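You operate a simulated robot arm through the tools that you are given. There is no shell and no other tool. Be economical: measure what you need, move in short steps, check, and stop when the job is done.

You run a simulated robot arm. Do the job below in one go: nothing can be reset, and whatever is moved stays where it is left.

JOB
Hook up the data logger and show channel 3.
Fine: yellow plug in blue socket one, green plug in blue socket two, then their thumbscrews tight; logger on, scan on.

Only the result counts: the job must be done as asked and must still hold three seconds after the hand-in. Knocking over, shifting, dropping, spilling or breaking anything else fails it.

ROBOT AND FRAMES
A 6-joint arm with a two-finger gripper, fixed in place. Base frame: the origin is at the foot of the arm, x ahead of it, y to its left, z up. Readings come in cm, degrees, newtons and seconds.
It reaches about 129.8 cm from its shoulder. Its first joint turns from -149.0 to 149.0 degrees. Payload 1.57 kg.
Tool frame: the origin (TCP) lies between the finger pads and is the grasp point; the fingertips stand 2.1 cm ahead of it; z points along the fingers, y is the line along which they close. Largest opening 7 cm; the body of the gripper starts 5 cm behind the TCP.
Orientation is told as [roll, pitch, yaw] about the base's x, y, z axes, in that order, counted from this pose: with the fingers straight down and closing along the base's y, the tool's x points along the base's -x, its y along +y and its z along -z.

CONTROLS
- The arm moves only by the tool arm_command. Its argument "moves" is a list of rows, each a list of 7 numbers: the opening, from 0 (shut) to 1 (fully open), then the shift along the tool's x, y, z in cm, then the turn, a rotation vector about the tool's x, y, z in degrees. In form: [[hand, tx, ty, tz, rx, ry, rz], ...]. A call has 1 to 12 rows; each row is the pose to reach, as a shift and turn from the pose commanded when the call began, along the tool's axes at that moment. A row lasts 0.2 s, in which the tool goes at most 5 cm and 8.6 degrees; a call with a longer step from one row to the next is refused whole, and so is a gripper value outside its range. A pose out of reach is approached as far as the arm can. The call stops where the force on the tool passes 40 N (or 10 N more than at its start, if that is more) or the arm is blocked; 0.2 s more then pass. The fingers move at their own pace and stop on an object; they squeeze with about 26 N. The grip force told is the motor's: it shows also when the fingers shut on nothing. Time passes only in rows, and 0.2 s behind the last, so rows that repeat a pose let the fingers close. It gives the time, the measured TCP pose, the force on the tool (base axes), the opening and the grip force at its end, in the units of the frame above (readings bear some noise), with the torque about the TCP (base axes, N m) and any sound that the robot's microphone picked up, and new pictures: "show" is both (left out), scene, wrist or none.
- Cameras (640 x 400 px; columns grow to the right, rows downward): "scene" is fixed at [40.16, -50.05, 155.69]; the picture's right is [-0.95, -0.30, 0.00], its down [-0.28, 0.91, -0.31] and it looks along [0.09, -0.30, -0.95] (base axes); focal length 315 px, centre (320, 200). "wrist" rides on the gripper at [7.9, 0.4, -8.1] in the tool frame; the picture's right is [-0.05, 1.00, 0.00], its down [-0.67, -0.03, -0.74] and it looks along [-0.74, -0.04, 0.67] (tool axes); focal length 256 px, centre (320, 200). There is no depth. A picture from a camera that has moved, and an enlarged one, comes with that camera's place and axes in the base frame and with its lens.
- raise_lower(by): slides the trunk up (or, below 0, down) by that many cm; the arm rides with it, the base frame stays. It gives what a move gives, with no picture.
- inspect(camera, box): a new picture of the part [left, top, right, bottom] of that camera's present view, enlarged. The clock stands still meanwhile.
- close_job(): hands the job in; it is judged then, once.

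Go step by step. Nothing tells you positions but the pictures and the camera data: compare them with the known pose of the tool, close in by small moves and look again before you grip or let go. The budget is 120 turns and 200 pictures, counting those below and the enlarged ones. Unless the task says otherwise, let go and move clear before handing in, and close with one line.

The tools are called as name(argument=value, ...) on one line, values as JSON. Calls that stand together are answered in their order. arm_command: Moves the arm, as the interface text tells. Its arguments: {"type":"object","properties":{"moves":{"type":"array","items":{"type":"array","items":{"type":"number"}}},"show":{"type":"string","enum":["both","scene","wrist","none"]}},"required":["moves"]} The other tools are called the same way: raise_lower (by) slides the trunk up or down; inspect (camera, box) takes an enlarged picture of a part of a camera's view; close_job () hands the job in.

At the start:

```text
clock: 0.0
position: [23.25, -73.1, 112.92]
tool_rot: [0.0, -0.1, 0.0]
contact_force: [-0.1, 0.1, -0.1]
torque: [-0.02, 0.02, 0.05]
gripper_width: 7.0
grip_force: 0.1
trunk travel left (down, up): [-81.2, 15.8]
```

scene: 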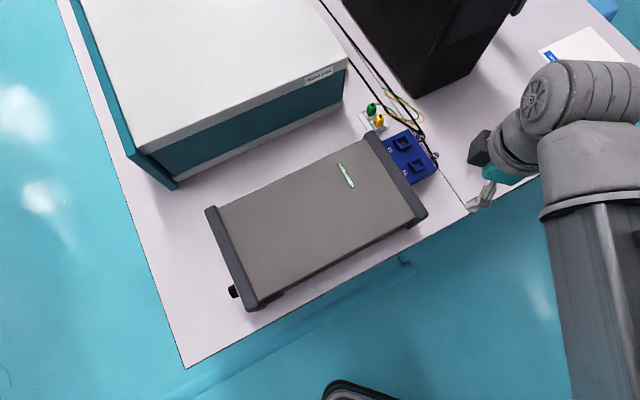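
wrist: 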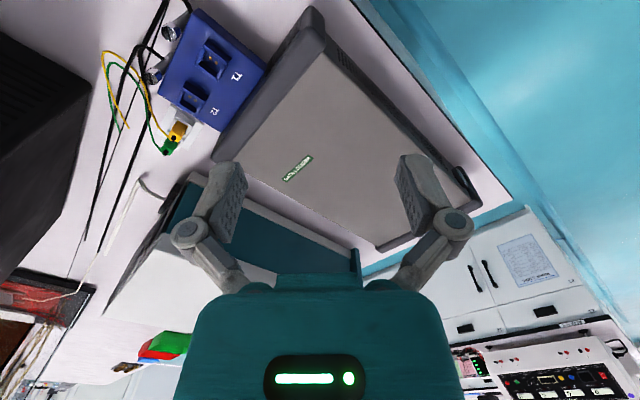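

I see a grey instrument (probably the logger), a blue socket block with two sockets, and yellow and green plugs near it. I'll enlarge those areas first.

inspect(camera="scene", box=[340, 80, 460, 200])

inspect(camera="wrist", box=[90, 0, 290, 160])

inspect(camera="scene", box=[190, 120, 450, 320])

```text
3.33 times, centred on (400, 140) of scene
camera zoom: at [40.16, -50.05, 155.69], right [-0.95, -0.3, 0.0], down [-0.28, 0.91, -0.31], along [0.09, -0.3, -0.95], focal length 1051 px, centre (53, 400)
```

zoom: 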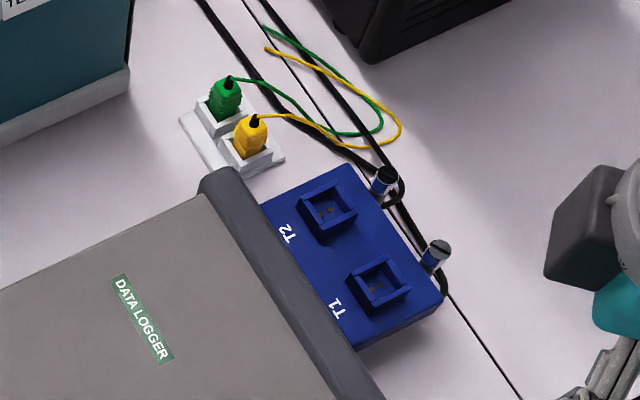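

```text
2.50 times, centred on (190, 80) of wrist
camera zoom: at [15.3, -72.63, 121.12], right [0.05, 1.0, 0.0], down [0.66, -0.03, 0.75], along [0.75, -0.04, -0.67], focal length 640 px, centre (645, 500)
```

zoom: 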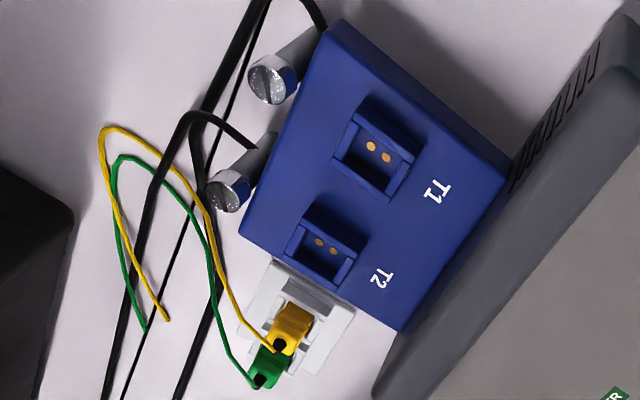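

```text
2.00 times, centred on (320, 220) of scene
camera zoom: at [40.16, -50.05, 155.69], right [-0.95, -0.3, 0.0], down [-0.28, 0.91, -0.31], along [0.09, -0.3, -0.95], focal length 631 px, centre (320, 160)
```

zoom: 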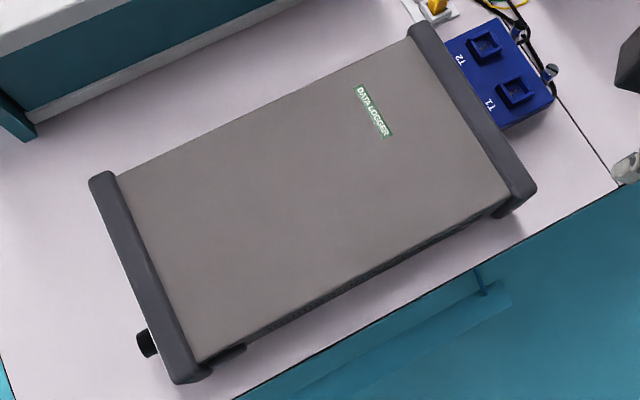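

The plugs are parked in a white holder by the blue block (T1, T2), with two vertical thumbscrews beside it. The logger front faces the arm, so I'll move the wrist camera round to look at it.

arm_command(moves=[[1, 0, 4, 0, 0, 0, 6], [1, 0, 8, 1, 0, 0, 12], [1, 0, 12, 2, 0, 0, 18], [1, 0, 16, 4, 0, 0, 24], [1, 0, 20, 6, 0, 0, 30], [1, 0, 24, 8, 0, 0, 36], [1, 0, 27, 10, 0, 0, 42], [1, 0, 29, 11, 0, 0, 47]])

```text
clock: 1.8
position: [23.89, -45.05, 113.03]
tool_rot: [0.1, 0.0, -47.1]
contact_force: [0.0, -0.3, 0.2]
torque: [0.01, 0.01, 0.02]
gripper_width: 6.98
grip_force: 0.1
out of reach, approached as far as the arm can: row 2, 3, 4, 5, 6, 7, 8
trunk travel left (down, up): [-81.2, 15.8]
camera wrist: at [18.76, -38.95, 121.13], right [0.77, 0.64, 0.0], down [0.43, -0.51, 0.74], along [0.48, -0.57, -0.67], focal length 256 px, centre (320, 200)
```

scene: 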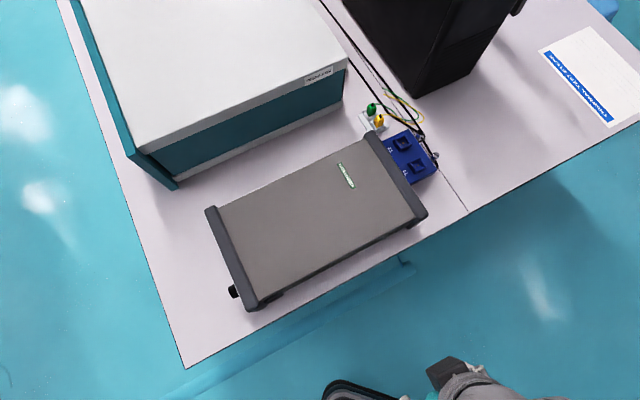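
wrist: 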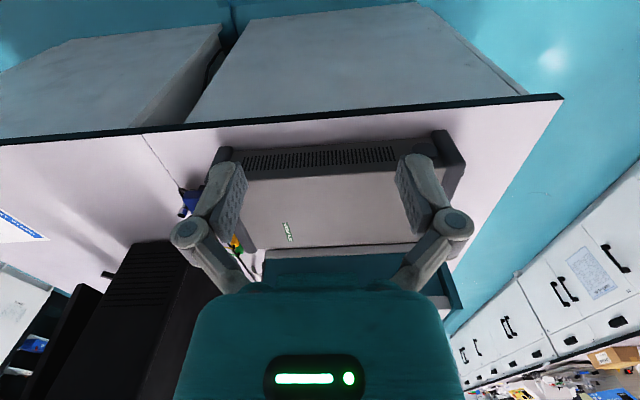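

The face towards me seems to be only a vent grille, so the controls may be elsewhere. I'll inspect it and the paper on the table.

inspect(camera="wrist", box=[200, 120, 480, 295])

inspect(camera="scene", box=[530, 20, 640, 130])

inspect(camera="scene", box=[190, 240, 310, 340])

```text
2.29 times, centred on (340, 208) of wrist
camera zoom: at [18.76, -38.95, 121.13], right [0.77, 0.64, 0.0], down [0.43, -0.51, 0.74], along [0.48, -0.57, -0.67], focal length 585 px, centre (274, 183)
```

zoom: 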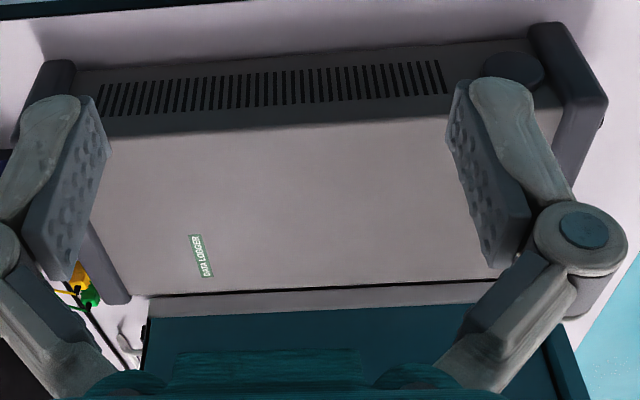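

```text
3.64 times, centred on (585, 75) of scene
camera zoom: at [40.16, -50.05, 155.69], right [-0.95, -0.3, 0.0], down [-0.28, 0.91, -0.31], along [0.09, -0.3, -0.95], focal length 1146 px, centre (-644, 654)
```

zoom: 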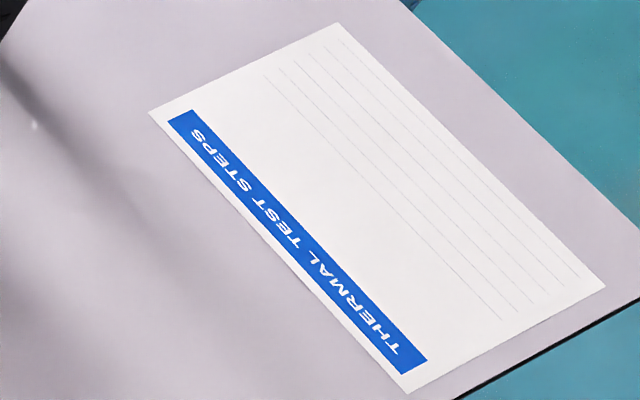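

```text
4.00 times, centred on (250, 290) of scene
camera zoom: at [40.16, -50.05, 155.69], right [-0.95, -0.3, 0.0], down [-0.28, 0.91, -0.31], along [0.09, -0.3, -0.95], focal length 1261 px, centre (600, -160)
```

zoom: 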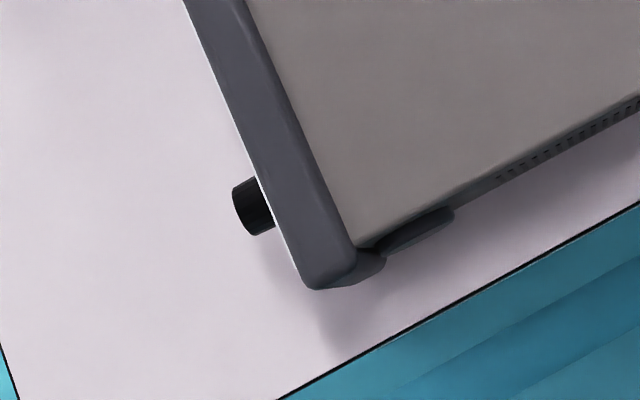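

The controls must be on the +x end face, where a knob sticks out. I'll lower the trunk and swing the camera round to see that face.

raise_lower(by=-12)

arm_command(moves=[[1, 0, 4, 0, 0, 0, 7.5], [1, -0.5, 8, 0, 0, 0, 15], [1, -0.5, 12, 0, 0, 0, 22.5], [1, 0, 16, 0, 0, 0, 30], [1, 0, 20, 0, 0, 0, 37.5], [1, 0, 24, 0, 0, 0, 45], [1, 0, 28, 0, 0, 0, 52.5], [1, 0, 32, 0, 0, 0, 60], [1, 0, 35, 0, 0, 0, 67.5], [1, 0, 38, 0, 0, 0, 75], [1, 0, 41, 0, 0, 0, 82], [1, 0, 42, 0, 0, 0, 88]])

```text
clock: 3.3
position: [23.91, -44.97, 100.92]
tool_rot: [0.1, -0.1, -47.0]
contact_force: [0.3, -0.3, 0.0]
torque: [0.01, 0.03, 0.0]
gripper_width: 6.97
grip_force: 0.0
trunk travel left (down, up): [-69.2, 27.8]
```

```text
clock: 5.9
position: [54.45, -16.31, 101.04]
tool_rot: [0.0, 0.1, -135.2]
contact_force: [0.2, -0.8, -0.1]
torque: [0.01, 0.0, 0.02]
gripper_width: 7.02
grip_force: 0.1
out of reach, approached as far as the arm can: row 1, 2, 3, 4, 5, 6, 7, 8
trunk travel left (down, up): [-69.2, 27.8]
camera wrist: at [60.43, -11.02, 109.14], right [0.67, -0.74, 0.0], down [-0.5, -0.45, 0.74], along [-0.55, -0.5, -0.67], focal length 256 px, centre (320, 200)
```

scene: 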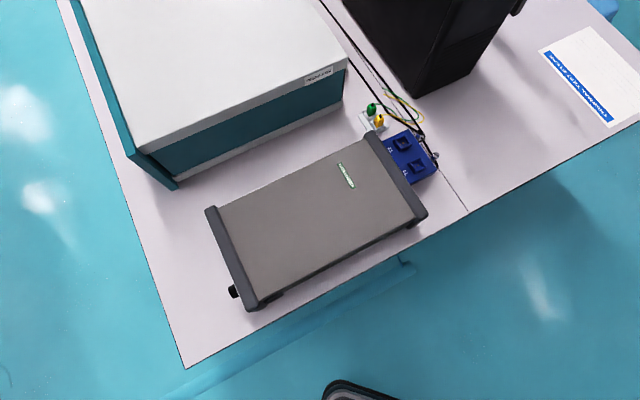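
wrist: 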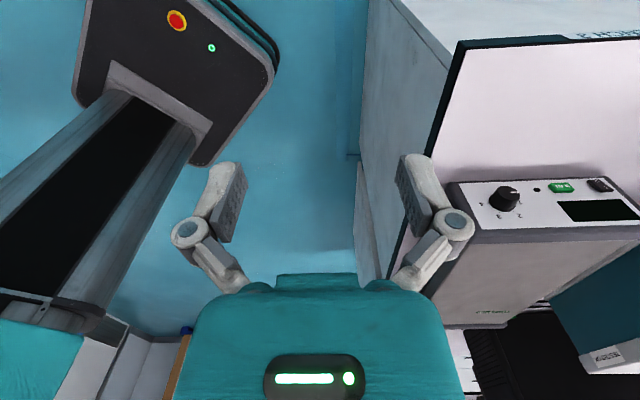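

The end panel has a rotary knob, a green key, a black button and a display. I'll enlarge it.

inspect(camera="wrist", box=[440, 150, 640, 275])

```text
3.20 times, centred on (540, 212) of wrist
camera zoom: at [60.43, -11.02, 109.14], right [0.67, -0.74, 0.0], down [-0.5, -0.45, 0.74], along [-0.55, -0.5, -0.67], focal length 819 px, centre (-384, 160)
```

zoom: 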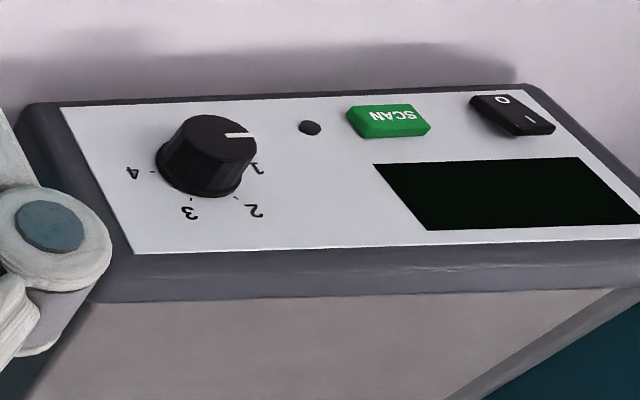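

Panel layout is clear: rocker O/I, SCAN button and a knob with positions 1–4. I'll do the plugs first, so I'm going back to view the sockets and plugs up close.

arm_command(moves=[[1, -4.2, 0, 0, 0, 0, -8], [1, -8.4, 0, 0, 0, 0, -16], [1, -12.6, 0, 0, 0, 0, -24], [1, -16.8, 0, 0, 0, 0, -32], [1, -21, 0, 0, 0, 0, -40], [1, -25.2, 0, 0, 0, 0, -48], [1, -29.4, 0, 0, 0, 0, -56], [1, -33.6, 0, 0, 0, 0, -64], [1, -37.8, -0.5, 0, 0, 0, -72], [1, -41.9, -1.3, 0, 0, 0, -80], [1, -44, 0, 0, 0, 0, -88]], show="none")

```text
clock: 8.3
position: [23.22, -47.68, 100.97]
tool_rot: [0.2, 0.0, -46.8]
contact_force: [0.0, 0.1, -0.5]
torque: [0.0, 0.01, -0.02]
gripper_width: 7.0
grip_force: 0.0
out of reach, approached as far as the arm can: row 3, 4, 5, 6, 7, 8
trunk travel left (down, up): [-69.2, 27.8]
```

arm_command(moves=[[1, -3, -2.9, 0, 0, 0, 0], [1, -6, -5.7, 0, 0, 0, 0], [1, -9, -8.6, 0, 0, 0, 0], [1, -12.1, -11.5, 0, 0, 0, 0], [1, -15.1, -14.3, 0, 0, 0, 0], [1, -18.2, -17.2, 0, 0, 0, 0], [1, -21.2, -20, 0, 0, 0, 0], [1, -24.2, -22.9, 0, 0, 0, 0]], show="wrist")

```text
clock: 10.1
position: [23.17, -80.93, 100.89]
tool_rot: [0.1, -0.1, -46.9]
contact_force: [0.0, -0.2, 0.4]
torque: [0.0, -0.02, -0.01]
gripper_width: 6.96
grip_force: 0.0
trunk travel left (down, up): [-69.2, 27.8]
camera wrist: at [18.02, -74.78, 109.11], right [0.77, 0.64, 0.0], down [0.43, -0.51, 0.74], along [0.48, -0.57, -0.67], focal length 256 px, centre (320, 200)
```

wrist: 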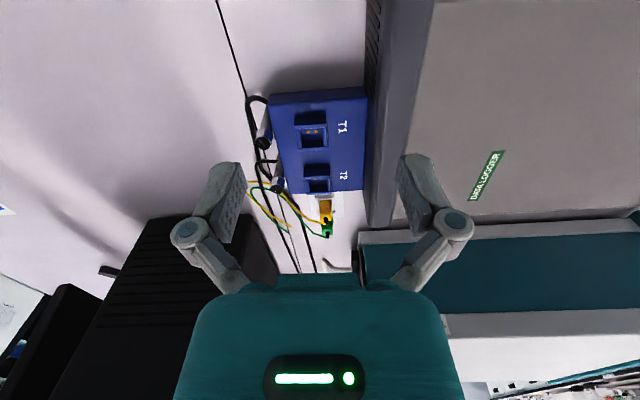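

inspect(camera="wrist", box=[240, 80, 400, 180])

inspect(camera="wrist", box=[260, 165, 380, 240])

```text
4.00 times, centred on (320, 130) of wrist
camera zoom: at [18.02, -74.78, 109.11], right [0.77, 0.64, 0.0], down [0.43, -0.51, 0.74], along [0.48, -0.57, -0.67], focal length 1024 px, centre (320, 480)
```

zoom: 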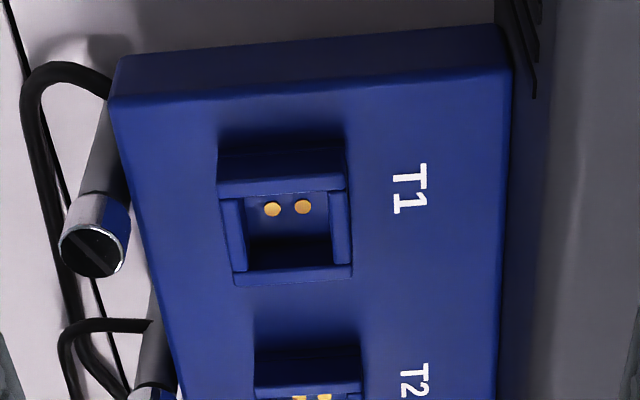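

```text
5.33 times, centred on (320, 202) of wrist
camera zoom: at [18.02, -74.78, 109.11], right [0.77, 0.64, 0.0], down [0.43, -0.51, 0.74], along [0.48, -0.57, -0.67], focal length 1365 px, centre (320, 187)
```

zoom: 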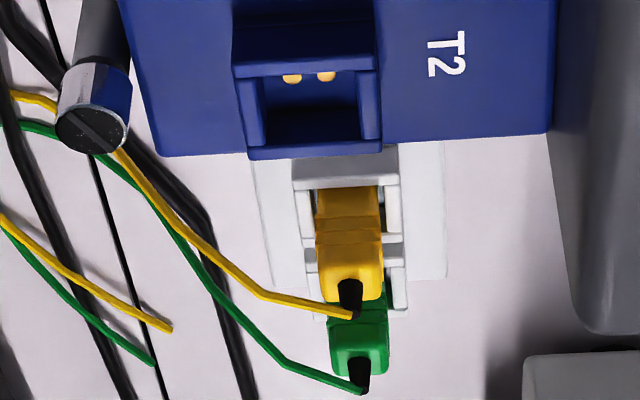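

T1 and T2 rims are at about z 87, and the yellow plug is at about (38.8, -98.1). Next I'll hover above the yellow plug.

arm_command(moves=[[1, -4.6, 0, 1, 0, 0, 0], [1, -9.2, 0, 2, 0, 0, 0], [1, -13.8, -0.2, 3, 0, 0, 0], [1, -18.4, -0.3, 4.5, 0, 0, 0], [1, -21.5, -0.3, 6, 0, 0, 0], [1, -22.5, -0.3, 7, 0, 0, 0]], show="wrist")

inspect(camera="wrist", box=[240, 80, 400, 180])

```text
clock: 11.5
position: [37.9, -97.12, 100.93]
tool_rot: [0.1, 0.0, -47.0]
contact_force: [-0.1, -0.2, -0.7]
torque: [-0.02, 0.03, 0.02]
gripper_width: 7.0
grip_force: 0.1
out of reach, approached as far as the arm can: row 1, 2, 3, 4, 5, 6
trunk travel left (down, up): [-69.2, 27.8]
camera wrist: at [32.85, -91.1, 109.14], right [0.77, 0.64, 0.0], down [0.43, -0.51, 0.75], along [0.48, -0.57, -0.67], focal length 256 px, centre (320, 200)
```

wrist: 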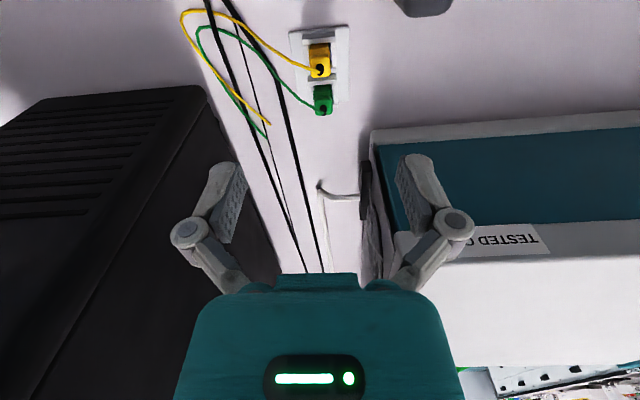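

```text
4.00 times, centred on (320, 130) of wrist
camera zoom: at [32.85, -91.1, 109.14], right [0.77, 0.64, 0.0], down [0.43, -0.51, 0.75], along [0.48, -0.57, -0.67], focal length 1024 px, centre (320, 480)
```

zoom: 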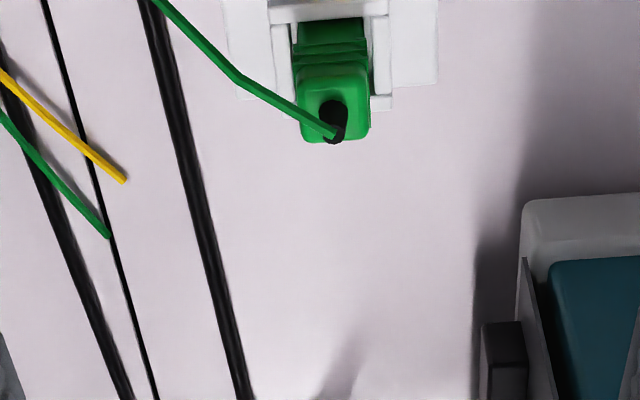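

The arm stops at its lower limit at this trunk height, so I'll lower the trunk and look again.

raise_lower(by=-8)

arm_command(moves=[[1, 0, 0, 0, 0, 0, 0]], show="wrist")

inspect(camera="wrist", box=[240, 60, 400, 160])

```text
clock: 12.7
position: [37.82, -97.13, 92.96]
tool_rot: [0.1, 0.0, -47.0]
contact_force: [0.5, 0.0, 0.7]
torque: [0.01, 0.0, 0.02]
gripper_width: 6.98
grip_force: 0.0
trunk travel left (down, up): [-61.2, 35.8]
```

```text
clock: 13.1
position: [37.91, -97.22, 93.07]
tool_rot: [0.1, -0.1, -47.1]
contact_force: [0.2, -0.3, 0.7]
torque: [0.02, 0.01, 0.0]
gripper_width: 7.0
grip_force: 0.0
trunk travel left (down, up): [-61.2, 35.8]
camera wrist: at [32.81, -91.11, 101.13], right [0.77, 0.64, 0.0], down [0.43, -0.51, 0.75], along [0.48, -0.57, -0.67], focal length 256 px, centre (320, 200)
```

wrist: 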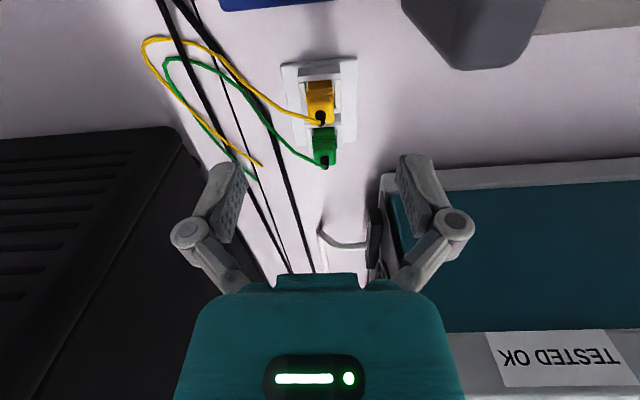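

```text
4.00 times, centred on (320, 110) of wrist
camera zoom: at [32.81, -91.11, 101.13], right [0.77, 0.64, 0.0], down [0.43, -0.51, 0.75], along [0.48, -0.57, -0.67], focal length 1024 px, centre (320, 560)
```

zoom: 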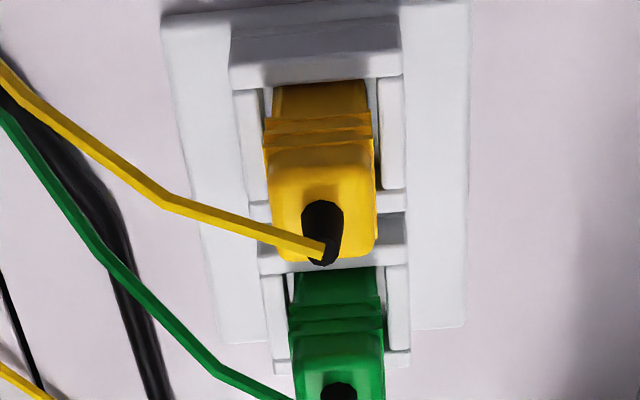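

Yellow plug sits 1.1 cm ahead and 0.3 cm to the side, with its top at about z 84.7. I'll align and test whether the arm can descend at this trunk height.

arm_command(moves=[[1, -1.07, -0.27, 0, 0, 0, 0], [1, -1.07, -0.27, 2, 0, 0, 0], [1, -1.07, -0.27, 4, 0, 0, 0]], show="wrist")

inspect(camera="wrist", box=[240, 80, 400, 180])

```text
clock: 13.9
position: [38.39, -98.1, 92.92]
tool_rot: [0.1, 0.0, -47.0]
contact_force: [0.4, -0.3, 0.6]
torque: [-0.03, 0.05, 0.01]
gripper_width: 7.02
grip_force: 0.0
out of reach, approached as far as the arm can: row 2, 3
trunk travel left (down, up): [-61.2, 35.8]
camera wrist: at [33.34, -92.08, 101.14], right [0.77, 0.64, 0.0], down [0.43, -0.51, 0.75], along [0.48, -0.57, -0.67], focal length 256 px, centre (320, 200)
```

wrist: 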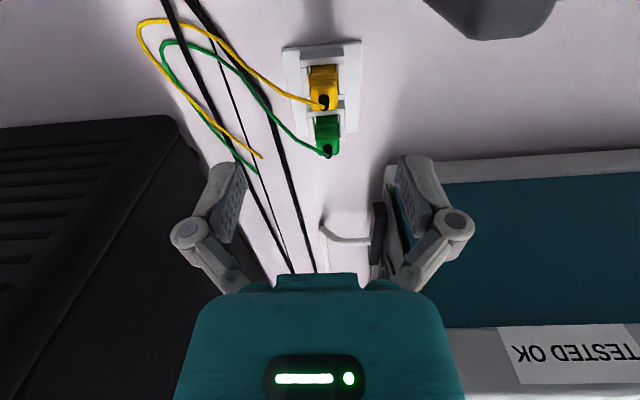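

```text
4.00 times, centred on (320, 130) of wrist
camera zoom: at [33.34, -92.08, 101.14], right [0.77, 0.64, 0.0], down [0.43, -0.51, 0.75], along [0.48, -0.57, -0.67], focal length 1024 px, centre (320, 480)
```

zoom: 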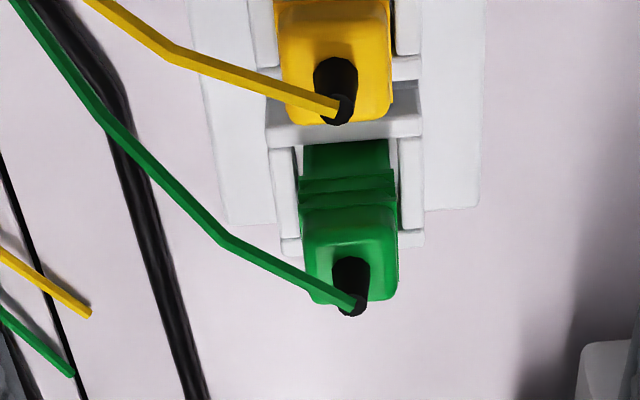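

Downward arm motion is clamped relative to the trunk. I'll test upward motion, then swap heights with the trunk to gain downward room.

arm_command(moves=[[1, 0, 0, -4, 0, 0, 0], [1, 0, 0, -8, 0, 0, 0], [1, 0, 0, -12, 0, 0, 0]], show="none")

arm_command(moves=[[1, 0, 0, 3, 0, 0, 0]], show="none")

```text
clock: 14.7
position: [38.41, -98.19, 93.01]
tool_rot: [0.1, 0.1, -47.0]
contact_force: [-0.2, -0.1, -0.3]
torque: [-0.01, 0.01, 0.06]
gripper_width: 7.01
grip_force: 0.1
out of reach, approached as far as the arm can: row 1, 2, 3
trunk travel left (down, up): [-61.2, 35.8]
```

```text
clock: 15.1
position: [38.4, -98.13, 93.12]
tool_rot: [0.1, 0.1, -47.0]
contact_force: [-0.1, 0.5, 0.2]
torque: [-0.01, 0.02, -0.02]
gripper_width: 6.99
grip_force: 0.0
out of reach, approached as far as the arm can: row 1
trunk travel left (down, up): [-61.2, 35.8]
```

With the tool vertical the arm only moves in the horizontal plane, so vertical motion comes from the trunk. I'll nudge 0.18 sideways and lower part way.

arm_command(moves=[[1, 0, 0.18, 0, 0, 0, 0]], show="none")

raise_lower(by=-4.5)

inspect(camera="wrist", box=[200, 60, 440, 210])

```text
clock: 15.5
position: [38.61, -97.99, 93.03]
tool_rot: [0.2, 0.0, -47.0]
contact_force: [-0.2, 0.5, 0.5]
torque: [-0.04, -0.01, -0.02]
gripper_width: 6.98
grip_force: 0.1
trunk travel left (down, up): [-61.2, 35.8]
```

```text
clock: 16.4
position: [38.6, -98.09, 88.43]
tool_rot: [0.1, 0.0, -46.9]
contact_force: [0.8, -0.3, 0.0]
torque: [0.04, 0.01, 0.01]
gripper_width: 7.02
grip_force: 0.1
trunk travel left (down, up): [-56.7, 40.3]
```

```text
2.67 times, centred on (320, 135) of wrist
camera zoom: at [33.44, -91.95, 96.63], right [0.77, 0.64, 0.0], down [0.43, -0.51, 0.75], along [0.48, -0.57, -0.67], focal length 683 px, centre (320, 373)
```

zoom: 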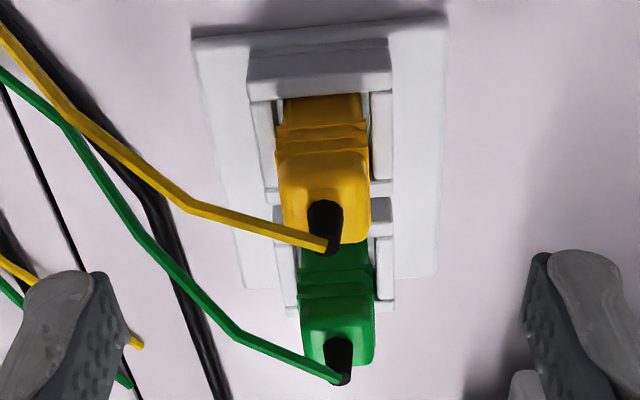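

Alignment is good. I'll lower so the fingertips are just above the holder rim, then check.

raise_lower(by=-3.4)

inspect(camera="wrist", box=[200, 100, 440, 250])

```text
clock: 17.1
position: [38.53, -98.06, 85.17]
tool_rot: [0.1, 0.0, -46.9]
contact_force: [-0.4, -0.2, 0.2]
torque: [0.01, -0.01, 0.0]
gripper_width: 6.98
grip_force: 0.1
trunk travel left (down, up): [-53.3, 43.7]
```

```text
2.67 times, centred on (320, 175) of wrist
camera zoom: at [33.44, -91.95, 93.23], right [0.77, 0.64, 0.0], down [0.43, -0.51, 0.75], along [0.48, -0.57, -0.67], focal length 683 px, centre (320, 267)
```

zoom: 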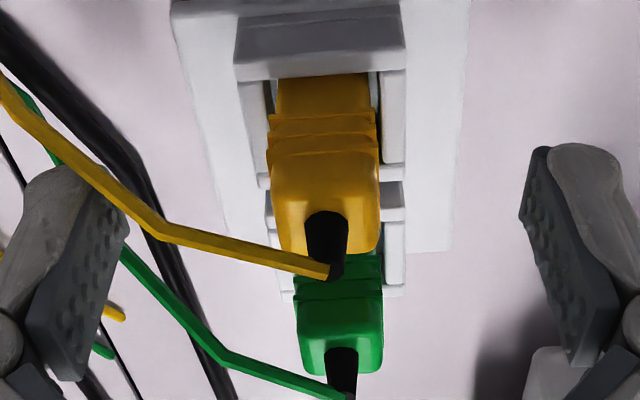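

Position looks right; closing on the yellow plug.

arm_command(moves=[[0.6, 0, 0, 0, 0, 0, 0], [0.3, 0, 0, 0, 0, 0, 0], [0.1, 0, 0, 0, 0, 0, 0], [0.1, 0, 0, 0, 0, 0, 0], [0.1, 0, 0, 0, 0, 0, 0], [0.1, 0, 0, 0, 0, 0, 0]], show="wrist")

```text
clock: 18.5
position: [38.48, -97.93, 85.2]
tool_rot: [0.0, 0.1, -47.0]
contact_force: [0.4, 0.5, 0.8]
torque: [0.04, 0.01, 0.02]
gripper_width: 1.66
grip_force: 25.9
trunk travel left (down, up): [-53.3, 43.7]
camera wrist: at [33.44, -91.96, 93.23], right [0.77, 0.64, 0.0], down [0.43, -0.51, 0.75], along [0.48, -0.57, -0.67], focal length 256 px, centre (320, 200)
```

wrist: 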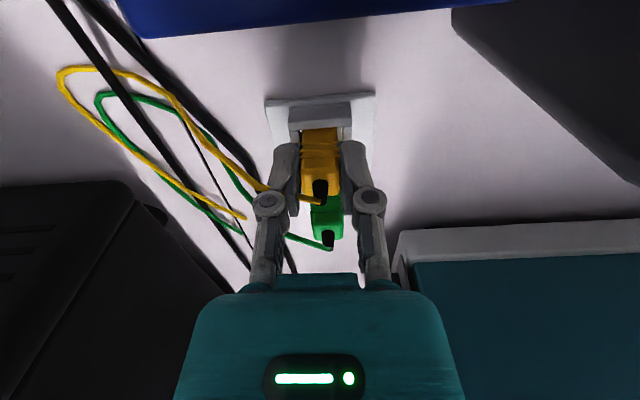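

Gripped. Lifting with the trunk.

raise_lower(by=9)

arm_command(moves=[[0.1, 0, 0, 0, 0, 0, 0]], show="wrist")

inspect(camera="wrist", box=[240, 80, 400, 220])

```text
clock: 19.8
position: [38.52, -97.95, 94.15]
tool_rot: [0.2, 0.0, -47.0]
contact_force: [-0.6, -0.1, -0.8]
torque: [0.0, 0.03, 0.01]
gripper_width: 1.67
grip_force: 26.0
trunk travel left (down, up): [-62.3, 34.7]
```

```text
clock: 20.2
position: [38.56, -98.05, 94.25]
tool_rot: [0.1, 0.0, -47.0]
contact_force: [-0.4, 0.2, 0.7]
torque: [-0.01, -0.01, -0.01]
gripper_width: 1.65
grip_force: 26.1
trunk travel left (down, up): [-62.3, 34.7]
camera wrist: at [33.44, -91.96, 102.23], right [0.77, 0.64, 0.0], down [0.43, -0.51, 0.75], along [0.48, -0.57, -0.67], focal length 256 px, centre (320, 200)
```

wrist: 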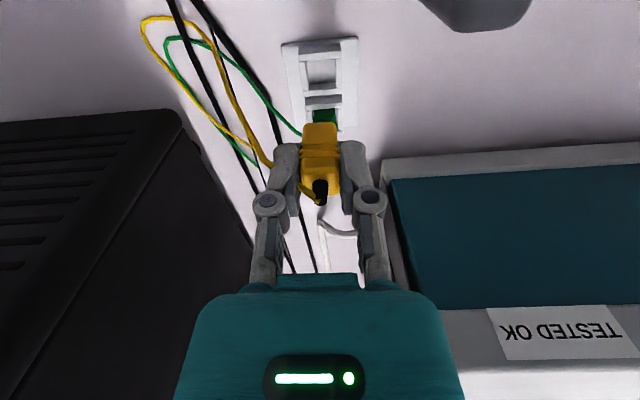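

```text
2.86 times, centred on (320, 150) of wrist
camera zoom: at [33.44, -91.96, 102.23], right [0.77, 0.64, 0.0], down [0.43, -0.51, 0.75], along [0.48, -0.57, -0.67], focal length 731 px, centre (320, 343)
```

zoom: 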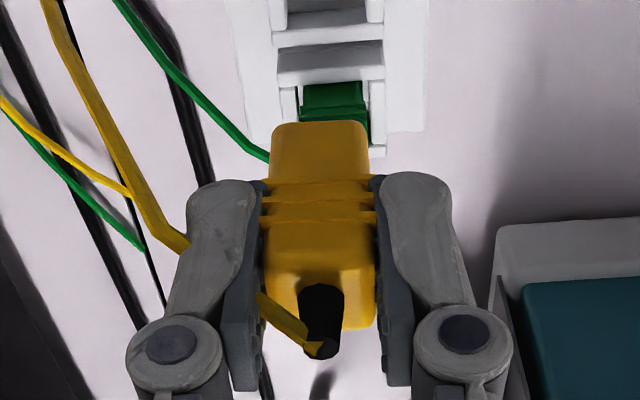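

Yellow plug is out, orientation preserved. Moving over T1.

arm_command(moves=[[0.1, 4, -0.2, 0, 0, 0, 0], [0.1, 8, -0.4, 0, 0, 0, 0], [0.1, 12, -0.6, 0, 0, 0, 0], [0.1, 15.7, -0.71, 0, 0, 0, 0], [0.1, 15.7, -0.71, 0, 0, 0, 0]], show="wrist")

inspect(camera="wrist", box=[220, 40, 420, 190])

inspect(camera="scene", box=[360, 100, 460, 200])

```text
clock: 21.4
position: [27.11, -86.85, 94.15]
tool_rot: [0.1, 0.0, -47.0]
contact_force: [-0.4, 0.4, 0.1]
torque: [-0.01, 0.0, 0.0]
gripper_width: 1.65
grip_force: 25.9
trunk travel left (down, up): [-62.3, 34.7]
camera wrist: at [22.06, -80.86, 102.25], right [0.77, 0.64, 0.0], down [0.43, -0.51, 0.75], along [0.48, -0.57, -0.67], focal length 256 px, centre (320, 200)
```

wrist: 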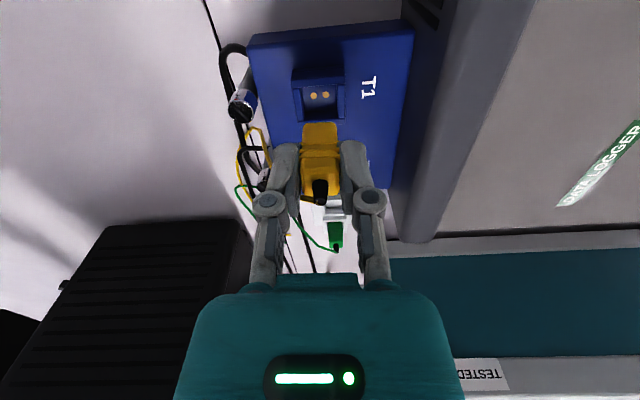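

```text
2.67 times, centred on (320, 115) of wrist
camera zoom: at [22.06, -80.86, 102.25], right [0.77, 0.64, 0.0], down [0.43, -0.51, 0.75], along [0.48, -0.57, -0.67], focal length 683 px, centre (320, 427)
```

zoom: 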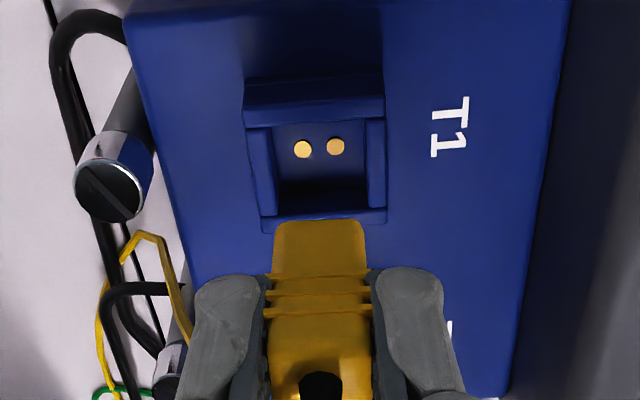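

```text
4.00 times, centred on (410, 150) of scene
camera zoom: at [40.16, -50.05, 155.69], right [-0.95, -0.3, 0.0], down [-0.28, 0.91, -0.31], along [0.09, -0.3, -0.95], focal length 1261 px, centre (-40, 400)
```

zoom: 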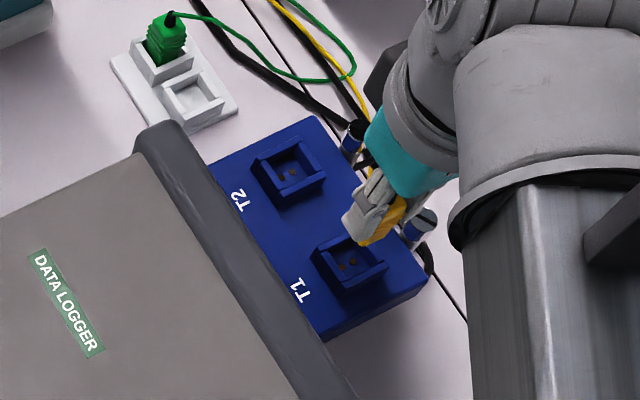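

The plug is nearly over T1. I'll correct by 0.26 cm and lower closer to reduce parallax.

arm_command(moves=[[0.1, 0.26, -0.05, 0, 0, 0, 0]], show="none")

raise_lower(by=-2.5)

inspect(camera="wrist", box=[240, 60, 400, 180])

inspect(camera="scene", box=[390, 130, 450, 190])

```text
clock: 21.8
position: [27.05, -86.77, 94.06]
tool_rot: [0.1, -0.1, -46.8]
contact_force: [0.4, -0.2, -0.1]
torque: [0.0, 0.03, -0.04]
gripper_width: 1.65
grip_force: 25.9
trunk travel left (down, up): [-62.3, 34.7]
```

```text
clock: 22.5
position: [27.09, -86.76, 91.67]
tool_rot: [0.2, 0.0, -47.0]
contact_force: [-0.2, 0.0, -0.4]
torque: [-0.01, -0.04, -0.01]
gripper_width: 1.68
grip_force: 26.0
trunk travel left (down, up): [-59.8, 37.2]
```

```text
3.33 times, centred on (320, 120) of wrist
camera zoom: at [21.94, -80.73, 99.73], right [0.77, 0.64, 0.0], down [0.43, -0.51, 0.75], along [0.48, -0.57, -0.67], focal length 853 px, centre (320, 467)
```

zoom: 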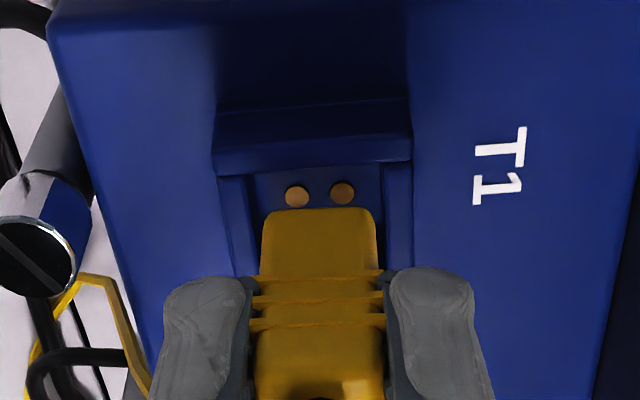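

```text
6.67 times, centred on (420, 160) of scene
camera zoom: at [40.16, -50.05, 155.69], right [-0.95, -0.3, 0.0], down [-0.28, 0.91, -0.31], along [0.09, -0.3, -0.95], focal length 2102 px, centre (-347, 467)
```

zoom: 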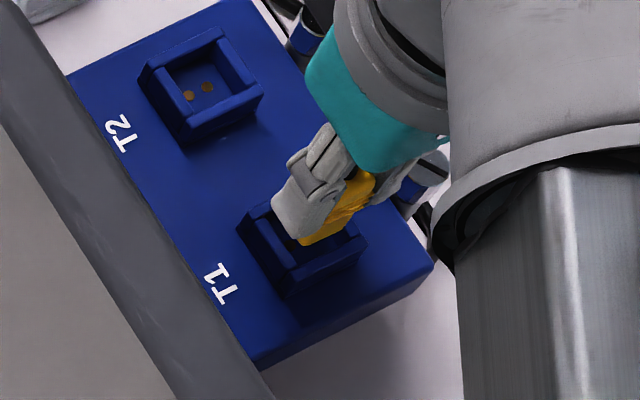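

Sideways it's centred. Fore-aft is within about 0.2 cm, so I'll shift 0.1 and lower until the plug bottom is level with the rim for a parallax-free comparison.

arm_command(moves=[[0.1, -0.1, 0, 0, 0, 0, 0]], show="none")

raise_lower(by=-0.9)

inspect(camera="wrist", box=[260, 80, 380, 170])

```text
clock: 22.9
position: [27.06, -86.82, 91.64]
tool_rot: [0.0, 0.0, -47.0]
contact_force: [0.2, 0.0, 0.2]
torque: [-0.04, -0.01, -0.01]
gripper_width: 1.7
grip_force: 25.6
trunk travel left (down, up): [-59.8, 37.2]
```

```text
clock: 23.5
position: [27.11, -86.76, 90.69]
tool_rot: [0.2, 0.0, -47.0]
contact_force: [-1.7, 0.5, -0.8]
torque: [0.08, 0.05, 0.03]
gripper_width: 1.64
grip_force: 26.1
trunk travel left (down, up): [-58.9, 38.1]
```

```text
4.44 times, centred on (320, 125) of wrist
camera zoom: at [21.98, -80.77, 98.83], right [0.77, 0.64, 0.0], down [0.43, -0.51, 0.74], along [0.48, -0.57, -0.67], focal length 1138 px, centre (320, 533)
```

zoom: 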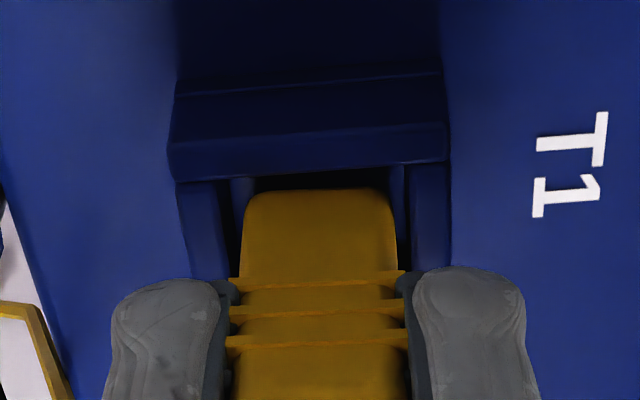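

The plug bottom is just behind the near rim edge and centred sideways. I'll lower in small steps, watching the force.

raise_lower(by=-0.6)

inspect(camera="wrist", box=[260, 80, 380, 170])

```text
clock: 24.0
position: [27.02, -86.81, 90.09]
tool_rot: [0.1, 0.0, -47.1]
contact_force: [-2.0, 2.0, -1.1]
torque: [0.06, 0.06, 0.01]
gripper_width: 1.68
grip_force: 25.9
trunk travel left (down, up): [-58.3, 38.7]
```

```text
4.44 times, centred on (320, 125) of wrist
camera zoom: at [21.98, -80.78, 98.23], right [0.77, 0.64, 0.0], down [0.43, -0.51, 0.74], along [0.48, -0.57, -0.67], focal length 1138 px, centre (320, 533)
```

zoom: 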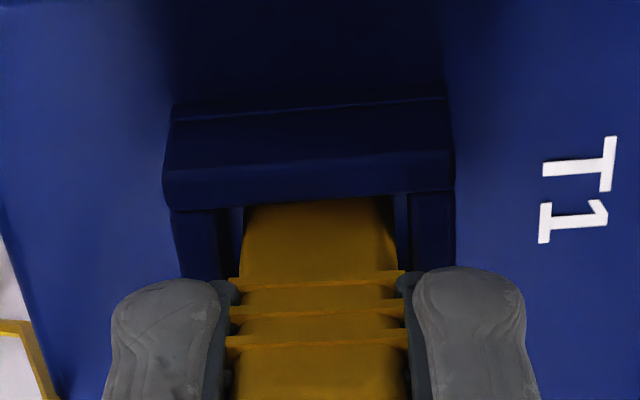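

The plug is entering; the small sideways force says the far wall touches, so I'll ease 0.12 cm back and go on down.

arm_command(moves=[[0.1, 0.12, 0, 0, 0, 0, 0]], show="none")

raise_lower(by=-0.5)

```text
clock: 24.4
position: [26.86, -86.76, 90.12]
tool_rot: [0.1, -0.1, -47.0]
contact_force: [0.4, 0.3, -0.6]
torque: [-0.01, 0.01, 0.02]
gripper_width: 1.67
grip_force: 26.4
trunk travel left (down, up): [-58.3, 38.7]
```

```text
clock: 25.0
position: [26.94, -86.62, 89.89]
tool_rot: [0.0, -0.1, -47.0]
contact_force: [0.1, -3.7, 20.2]
torque: [-0.14, -0.06, -0.01]
gripper_width: 1.66
grip_force: 26.1
trunk travel left (down, up): [-57.8, 39.2]
```

Vertical resistance of 20 N now. I'll look to judge whether it's seating or hung on an edge.

inspect(camera="wrist", box=[260, 80, 380, 170])

inspect(camera="scene", box=[390, 130, 450, 190])

```text
4.44 times, centred on (320, 125) of wrist
camera zoom: at [21.85, -80.58, 97.87], right [0.77, 0.64, 0.0], down [0.43, -0.51, 0.75], along [0.48, -0.57, -0.67], focal length 1138 px, centre (320, 533)
```

zoom: 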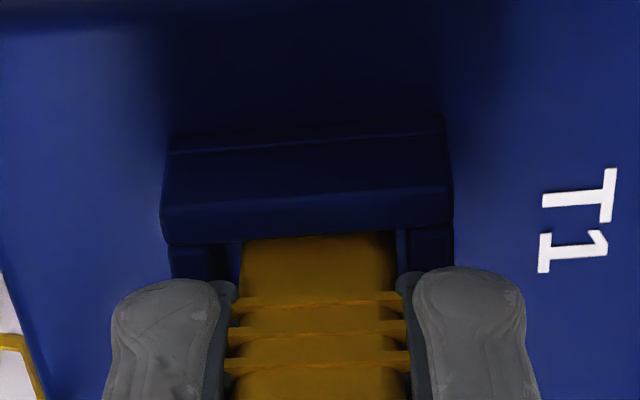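

```text
6.67 times, centred on (420, 160) of scene
camera zoom: at [40.16, -50.05, 155.69], right [-0.95, -0.3, 0.0], down [-0.28, 0.91, -0.31], along [0.09, -0.3, -0.95], focal length 2102 px, centre (-347, 467)
```

zoom: 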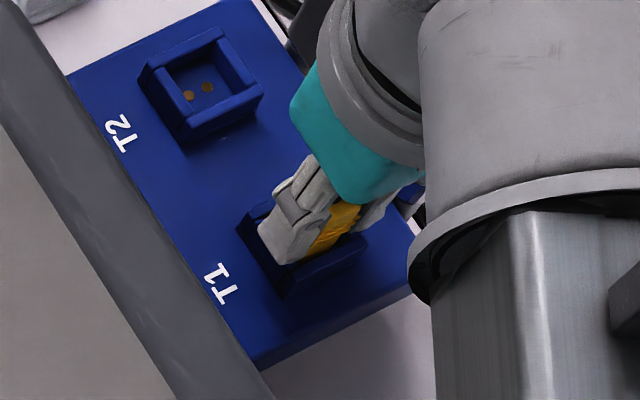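

Depth looks about equal to how it sat in its holder. I'll push slightly further to confirm it bottoms out.

raise_lower(by=-0.3)

arm_command(moves=[[0.1, 0, 0, 0, 0, 0, 0], [0.1, 0, 0, 0, 0, 0, 0]], show="none")

inspect(camera="wrist", box=[260, 80, 380, 170])

```text
clock: 25.5
position: [26.97, -86.65, 89.39]
tool_rot: [0.1, -0.1, -47.0]
contact_force: [-0.6, -1.6, 20.4]
torque: [-0.07, 0.01, 0.02]
gripper_width: 1.66
grip_force: 25.9
trunk travel left (down, up): [-57.5, 39.5]
```

```text
clock: 26.1
position: [26.91, -86.64, 89.49]
tool_rot: [0.1, -0.1, -47.0]
contact_force: [-1.6, 0.7, 16.7]
torque: [0.07, 0.05, 0.0]
gripper_width: 1.65
grip_force: 26.2
trunk travel left (down, up): [-57.5, 39.5]
```

```text
4.44 times, centred on (320, 125) of wrist
camera zoom: at [21.83, -80.53, 97.56], right [0.77, 0.64, 0.0], down [0.43, -0.51, 0.75], along [0.48, -0.57, -0.67], focal length 1138 px, centre (320, 533)
```

zoom: 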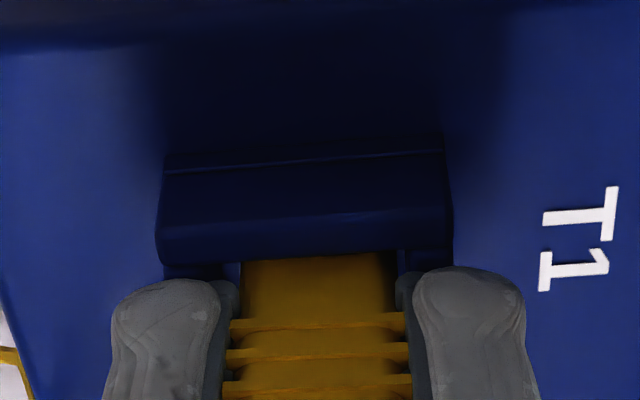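

The plug no longer moves relative to the rim and slips in the grip, so it has bottomed or hung. I'll release, rise and look.

arm_command(moves=[[0.35, 0, 0, 0, 0, 0, 0], [0.5, 0, 0, 0, 0, 0, 0], [0.5, 0, 0, 0, 0, 0, 0]], show="none")

raise_lower(by=7)

inspect(camera="wrist", box=[220, 40, 420, 190])

inspect(camera="scene", box=[360, 100, 450, 190])

```text
clock: 26.9
position: [26.95, -86.74, 89.27]
tool_rot: [0.0, 0.0, -47.1]
contact_force: [-0.2, -0.7, -0.1]
torque: [0.0, 0.0, 0.0]
gripper_width: 3.49
grip_force: 0.0
trunk travel left (down, up): [-57.5, 39.5]
```

```text
clock: 28.0
position: [27.05, -86.78, 96.24]
tool_rot: [0.1, 0.0, -46.9]
contact_force: [0.2, 0.5, -0.5]
torque: [0.0, 0.01, 0.0]
gripper_width: 3.5
grip_force: 0.1
trunk travel left (down, up): [-64.5, 32.5]
```

```text
2.67 times, centred on (320, 115) of wrist
camera zoom: at [21.9, -80.68, 104.43], right [0.77, 0.64, 0.0], down [0.43, -0.51, 0.75], along [0.48, -0.57, -0.67], focal length 683 px, centre (320, 427)
```

zoom: 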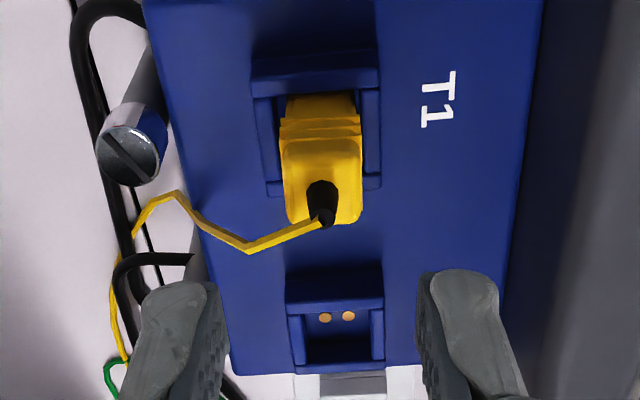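

```text
4.44 times, centred on (405, 145) of scene
camera zoom: at [40.16, -50.05, 155.69], right [-0.95, -0.3, 0.0], down [-0.28, 0.91, -0.31], along [0.09, -0.3, -0.95], focal length 1401 px, centre (-58, 444)
```

zoom: 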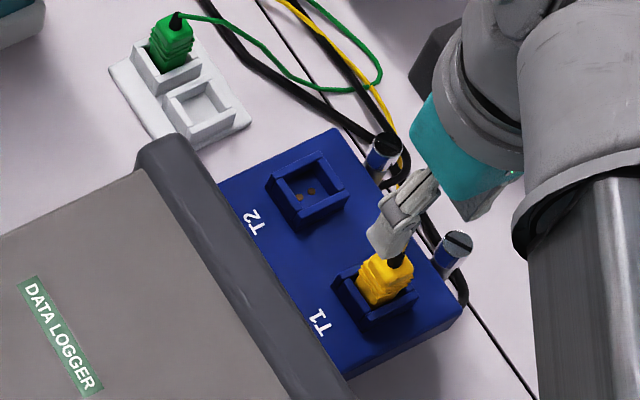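

inspect(camera="scene", box=[375, 105, 415, 150])

inspect(camera="scene", box=[410, 135, 460, 185])

inspect(camera="wrist", box=[280, 60, 380, 140])

```text
8.89 times, centred on (395, 128) of scene
camera zoom: at [40.16, -50.05, 155.69], right [-0.95, -0.3, 0.0], down [-0.28, 0.91, -0.31], along [0.09, -0.3, -0.95], focal length 2802 px, centre (-347, 844)
```

zoom: 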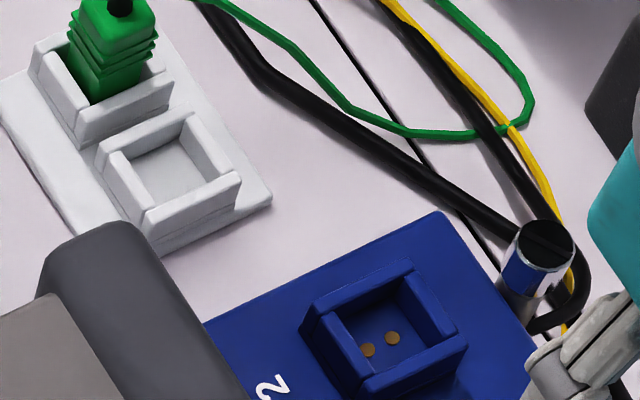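

```text
8.00 times, centred on (435, 160) of scene
camera zoom: at [40.16, -50.05, 155.69], right [-0.95, -0.3, 0.0], down [-0.28, 0.91, -0.31], along [0.09, -0.3, -0.95], focal length 2522 px, centre (-600, 520)
```

zoom: 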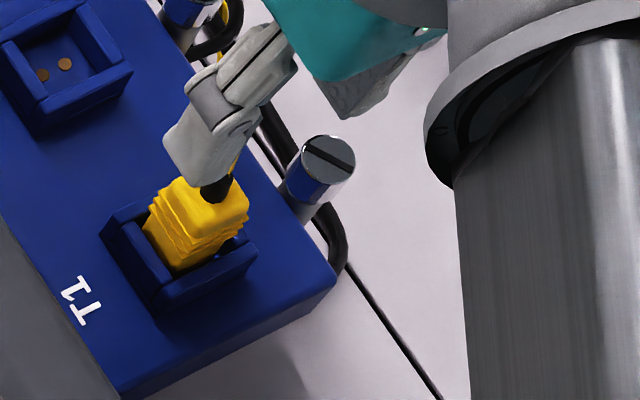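

```text
5.00 times, centred on (330, 100) of wrist
camera zoom: at [21.9, -80.68, 104.43], right [0.77, 0.64, 0.0], down [0.43, -0.51, 0.75], along [0.48, -0.57, -0.67], focal length 1280 px, centre (270, 700)
```

zoom: 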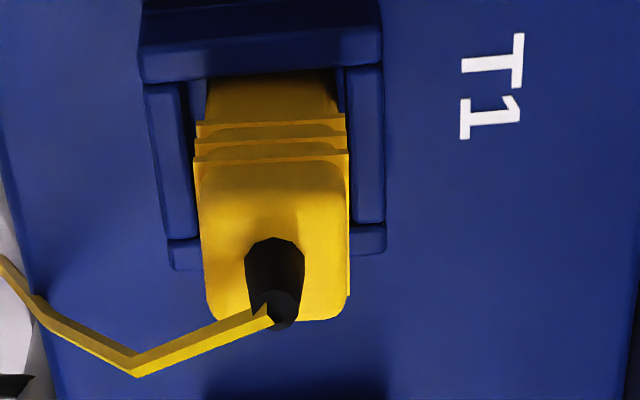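

The yellow plug sits upright at about the same depth as in the holder. To be sure it's seated, I'll press gently on its shoulders with the fingertips straddling the boot.

arm_command(moves=[[0.3, 0.15, 0, 0, 0, 0, 0], [0.14, 0.15, 0, 0, 0, 0, 0], [0.14, 0.15, 0, 0, 0, 0, 0], [0.14, 0.15, 0, 0, 0, 0, 0]], show="none")

raise_lower(by=-3.2)

inspect(camera="wrist", box=[260, 80, 380, 170])

```text
clock: 29.0
position: [26.91, -86.72, 96.3]
tool_rot: [0.1, 0.0, -47.0]
contact_force: [0.4, -0.4, -0.2]
torque: [-0.01, 0.0, 0.02]
gripper_width: 0.99
grip_force: 0.1
trunk travel left (down, up): [-64.5, 32.5]
```

```text
clock: 29.7
position: [26.92, -86.52, 93.17]
tool_rot: [0.1, 0.0, -47.0]
contact_force: [-0.9, -0.1, 0.2]
torque: [0.01, 0.0, -0.02]
gripper_width: 0.96
grip_force: 0.0
trunk travel left (down, up): [-61.3, 35.7]
```

```text
4.44 times, centred on (320, 125) of wrist
camera zoom: at [21.83, -80.53, 101.23], right [0.77, 0.64, 0.0], down [0.43, -0.51, 0.75], along [0.48, -0.57, -0.67], focal length 1138 px, centre (320, 533)
```

zoom: 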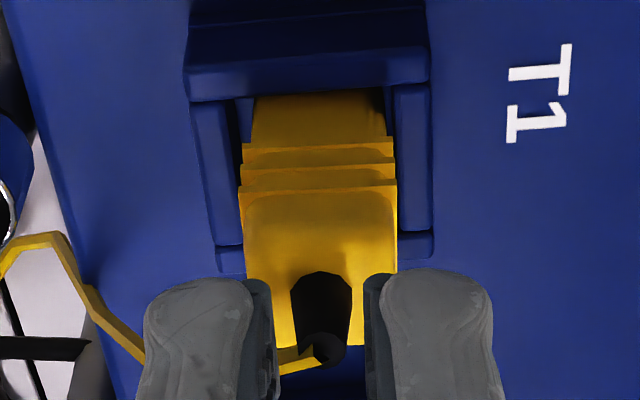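

raise_lower(by=-0.9)

raise_lower(by=-0.3)

raise_lower(by=-0.2)

```text
clock: 30.3
position: [26.9, -86.61, 92.18]
tool_rot: [0.1, -0.1, -47.0]
contact_force: [-0.5, 0.4, 0.7]
torque: [-0.02, 0.01, 0.01]
gripper_width: 0.96
grip_force: 0.0
trunk travel left (down, up): [-60.4, 36.6]
```

```text
clock: 30.8
position: [27.03, -86.51, 92.09]
tool_rot: [0.1, -0.2, -47.0]
contact_force: [0.5, -0.6, 9.6]
torque: [-0.01, 0.01, 0.0]
gripper_width: 0.98
grip_force: 0.0
trunk travel left (down, up): [-60.1, 36.9]
```

```text
clock: 31.4
position: [26.92, -86.56, 91.9]
tool_rot: [0.0, -0.3, -47.0]
contact_force: [0.6, -4.8, 33.0]
torque: [-0.2, -0.07, -0.05]
gripper_width: 0.99
grip_force: 8.1
trunk travel left (down, up): [-59.9, 37.1]
```

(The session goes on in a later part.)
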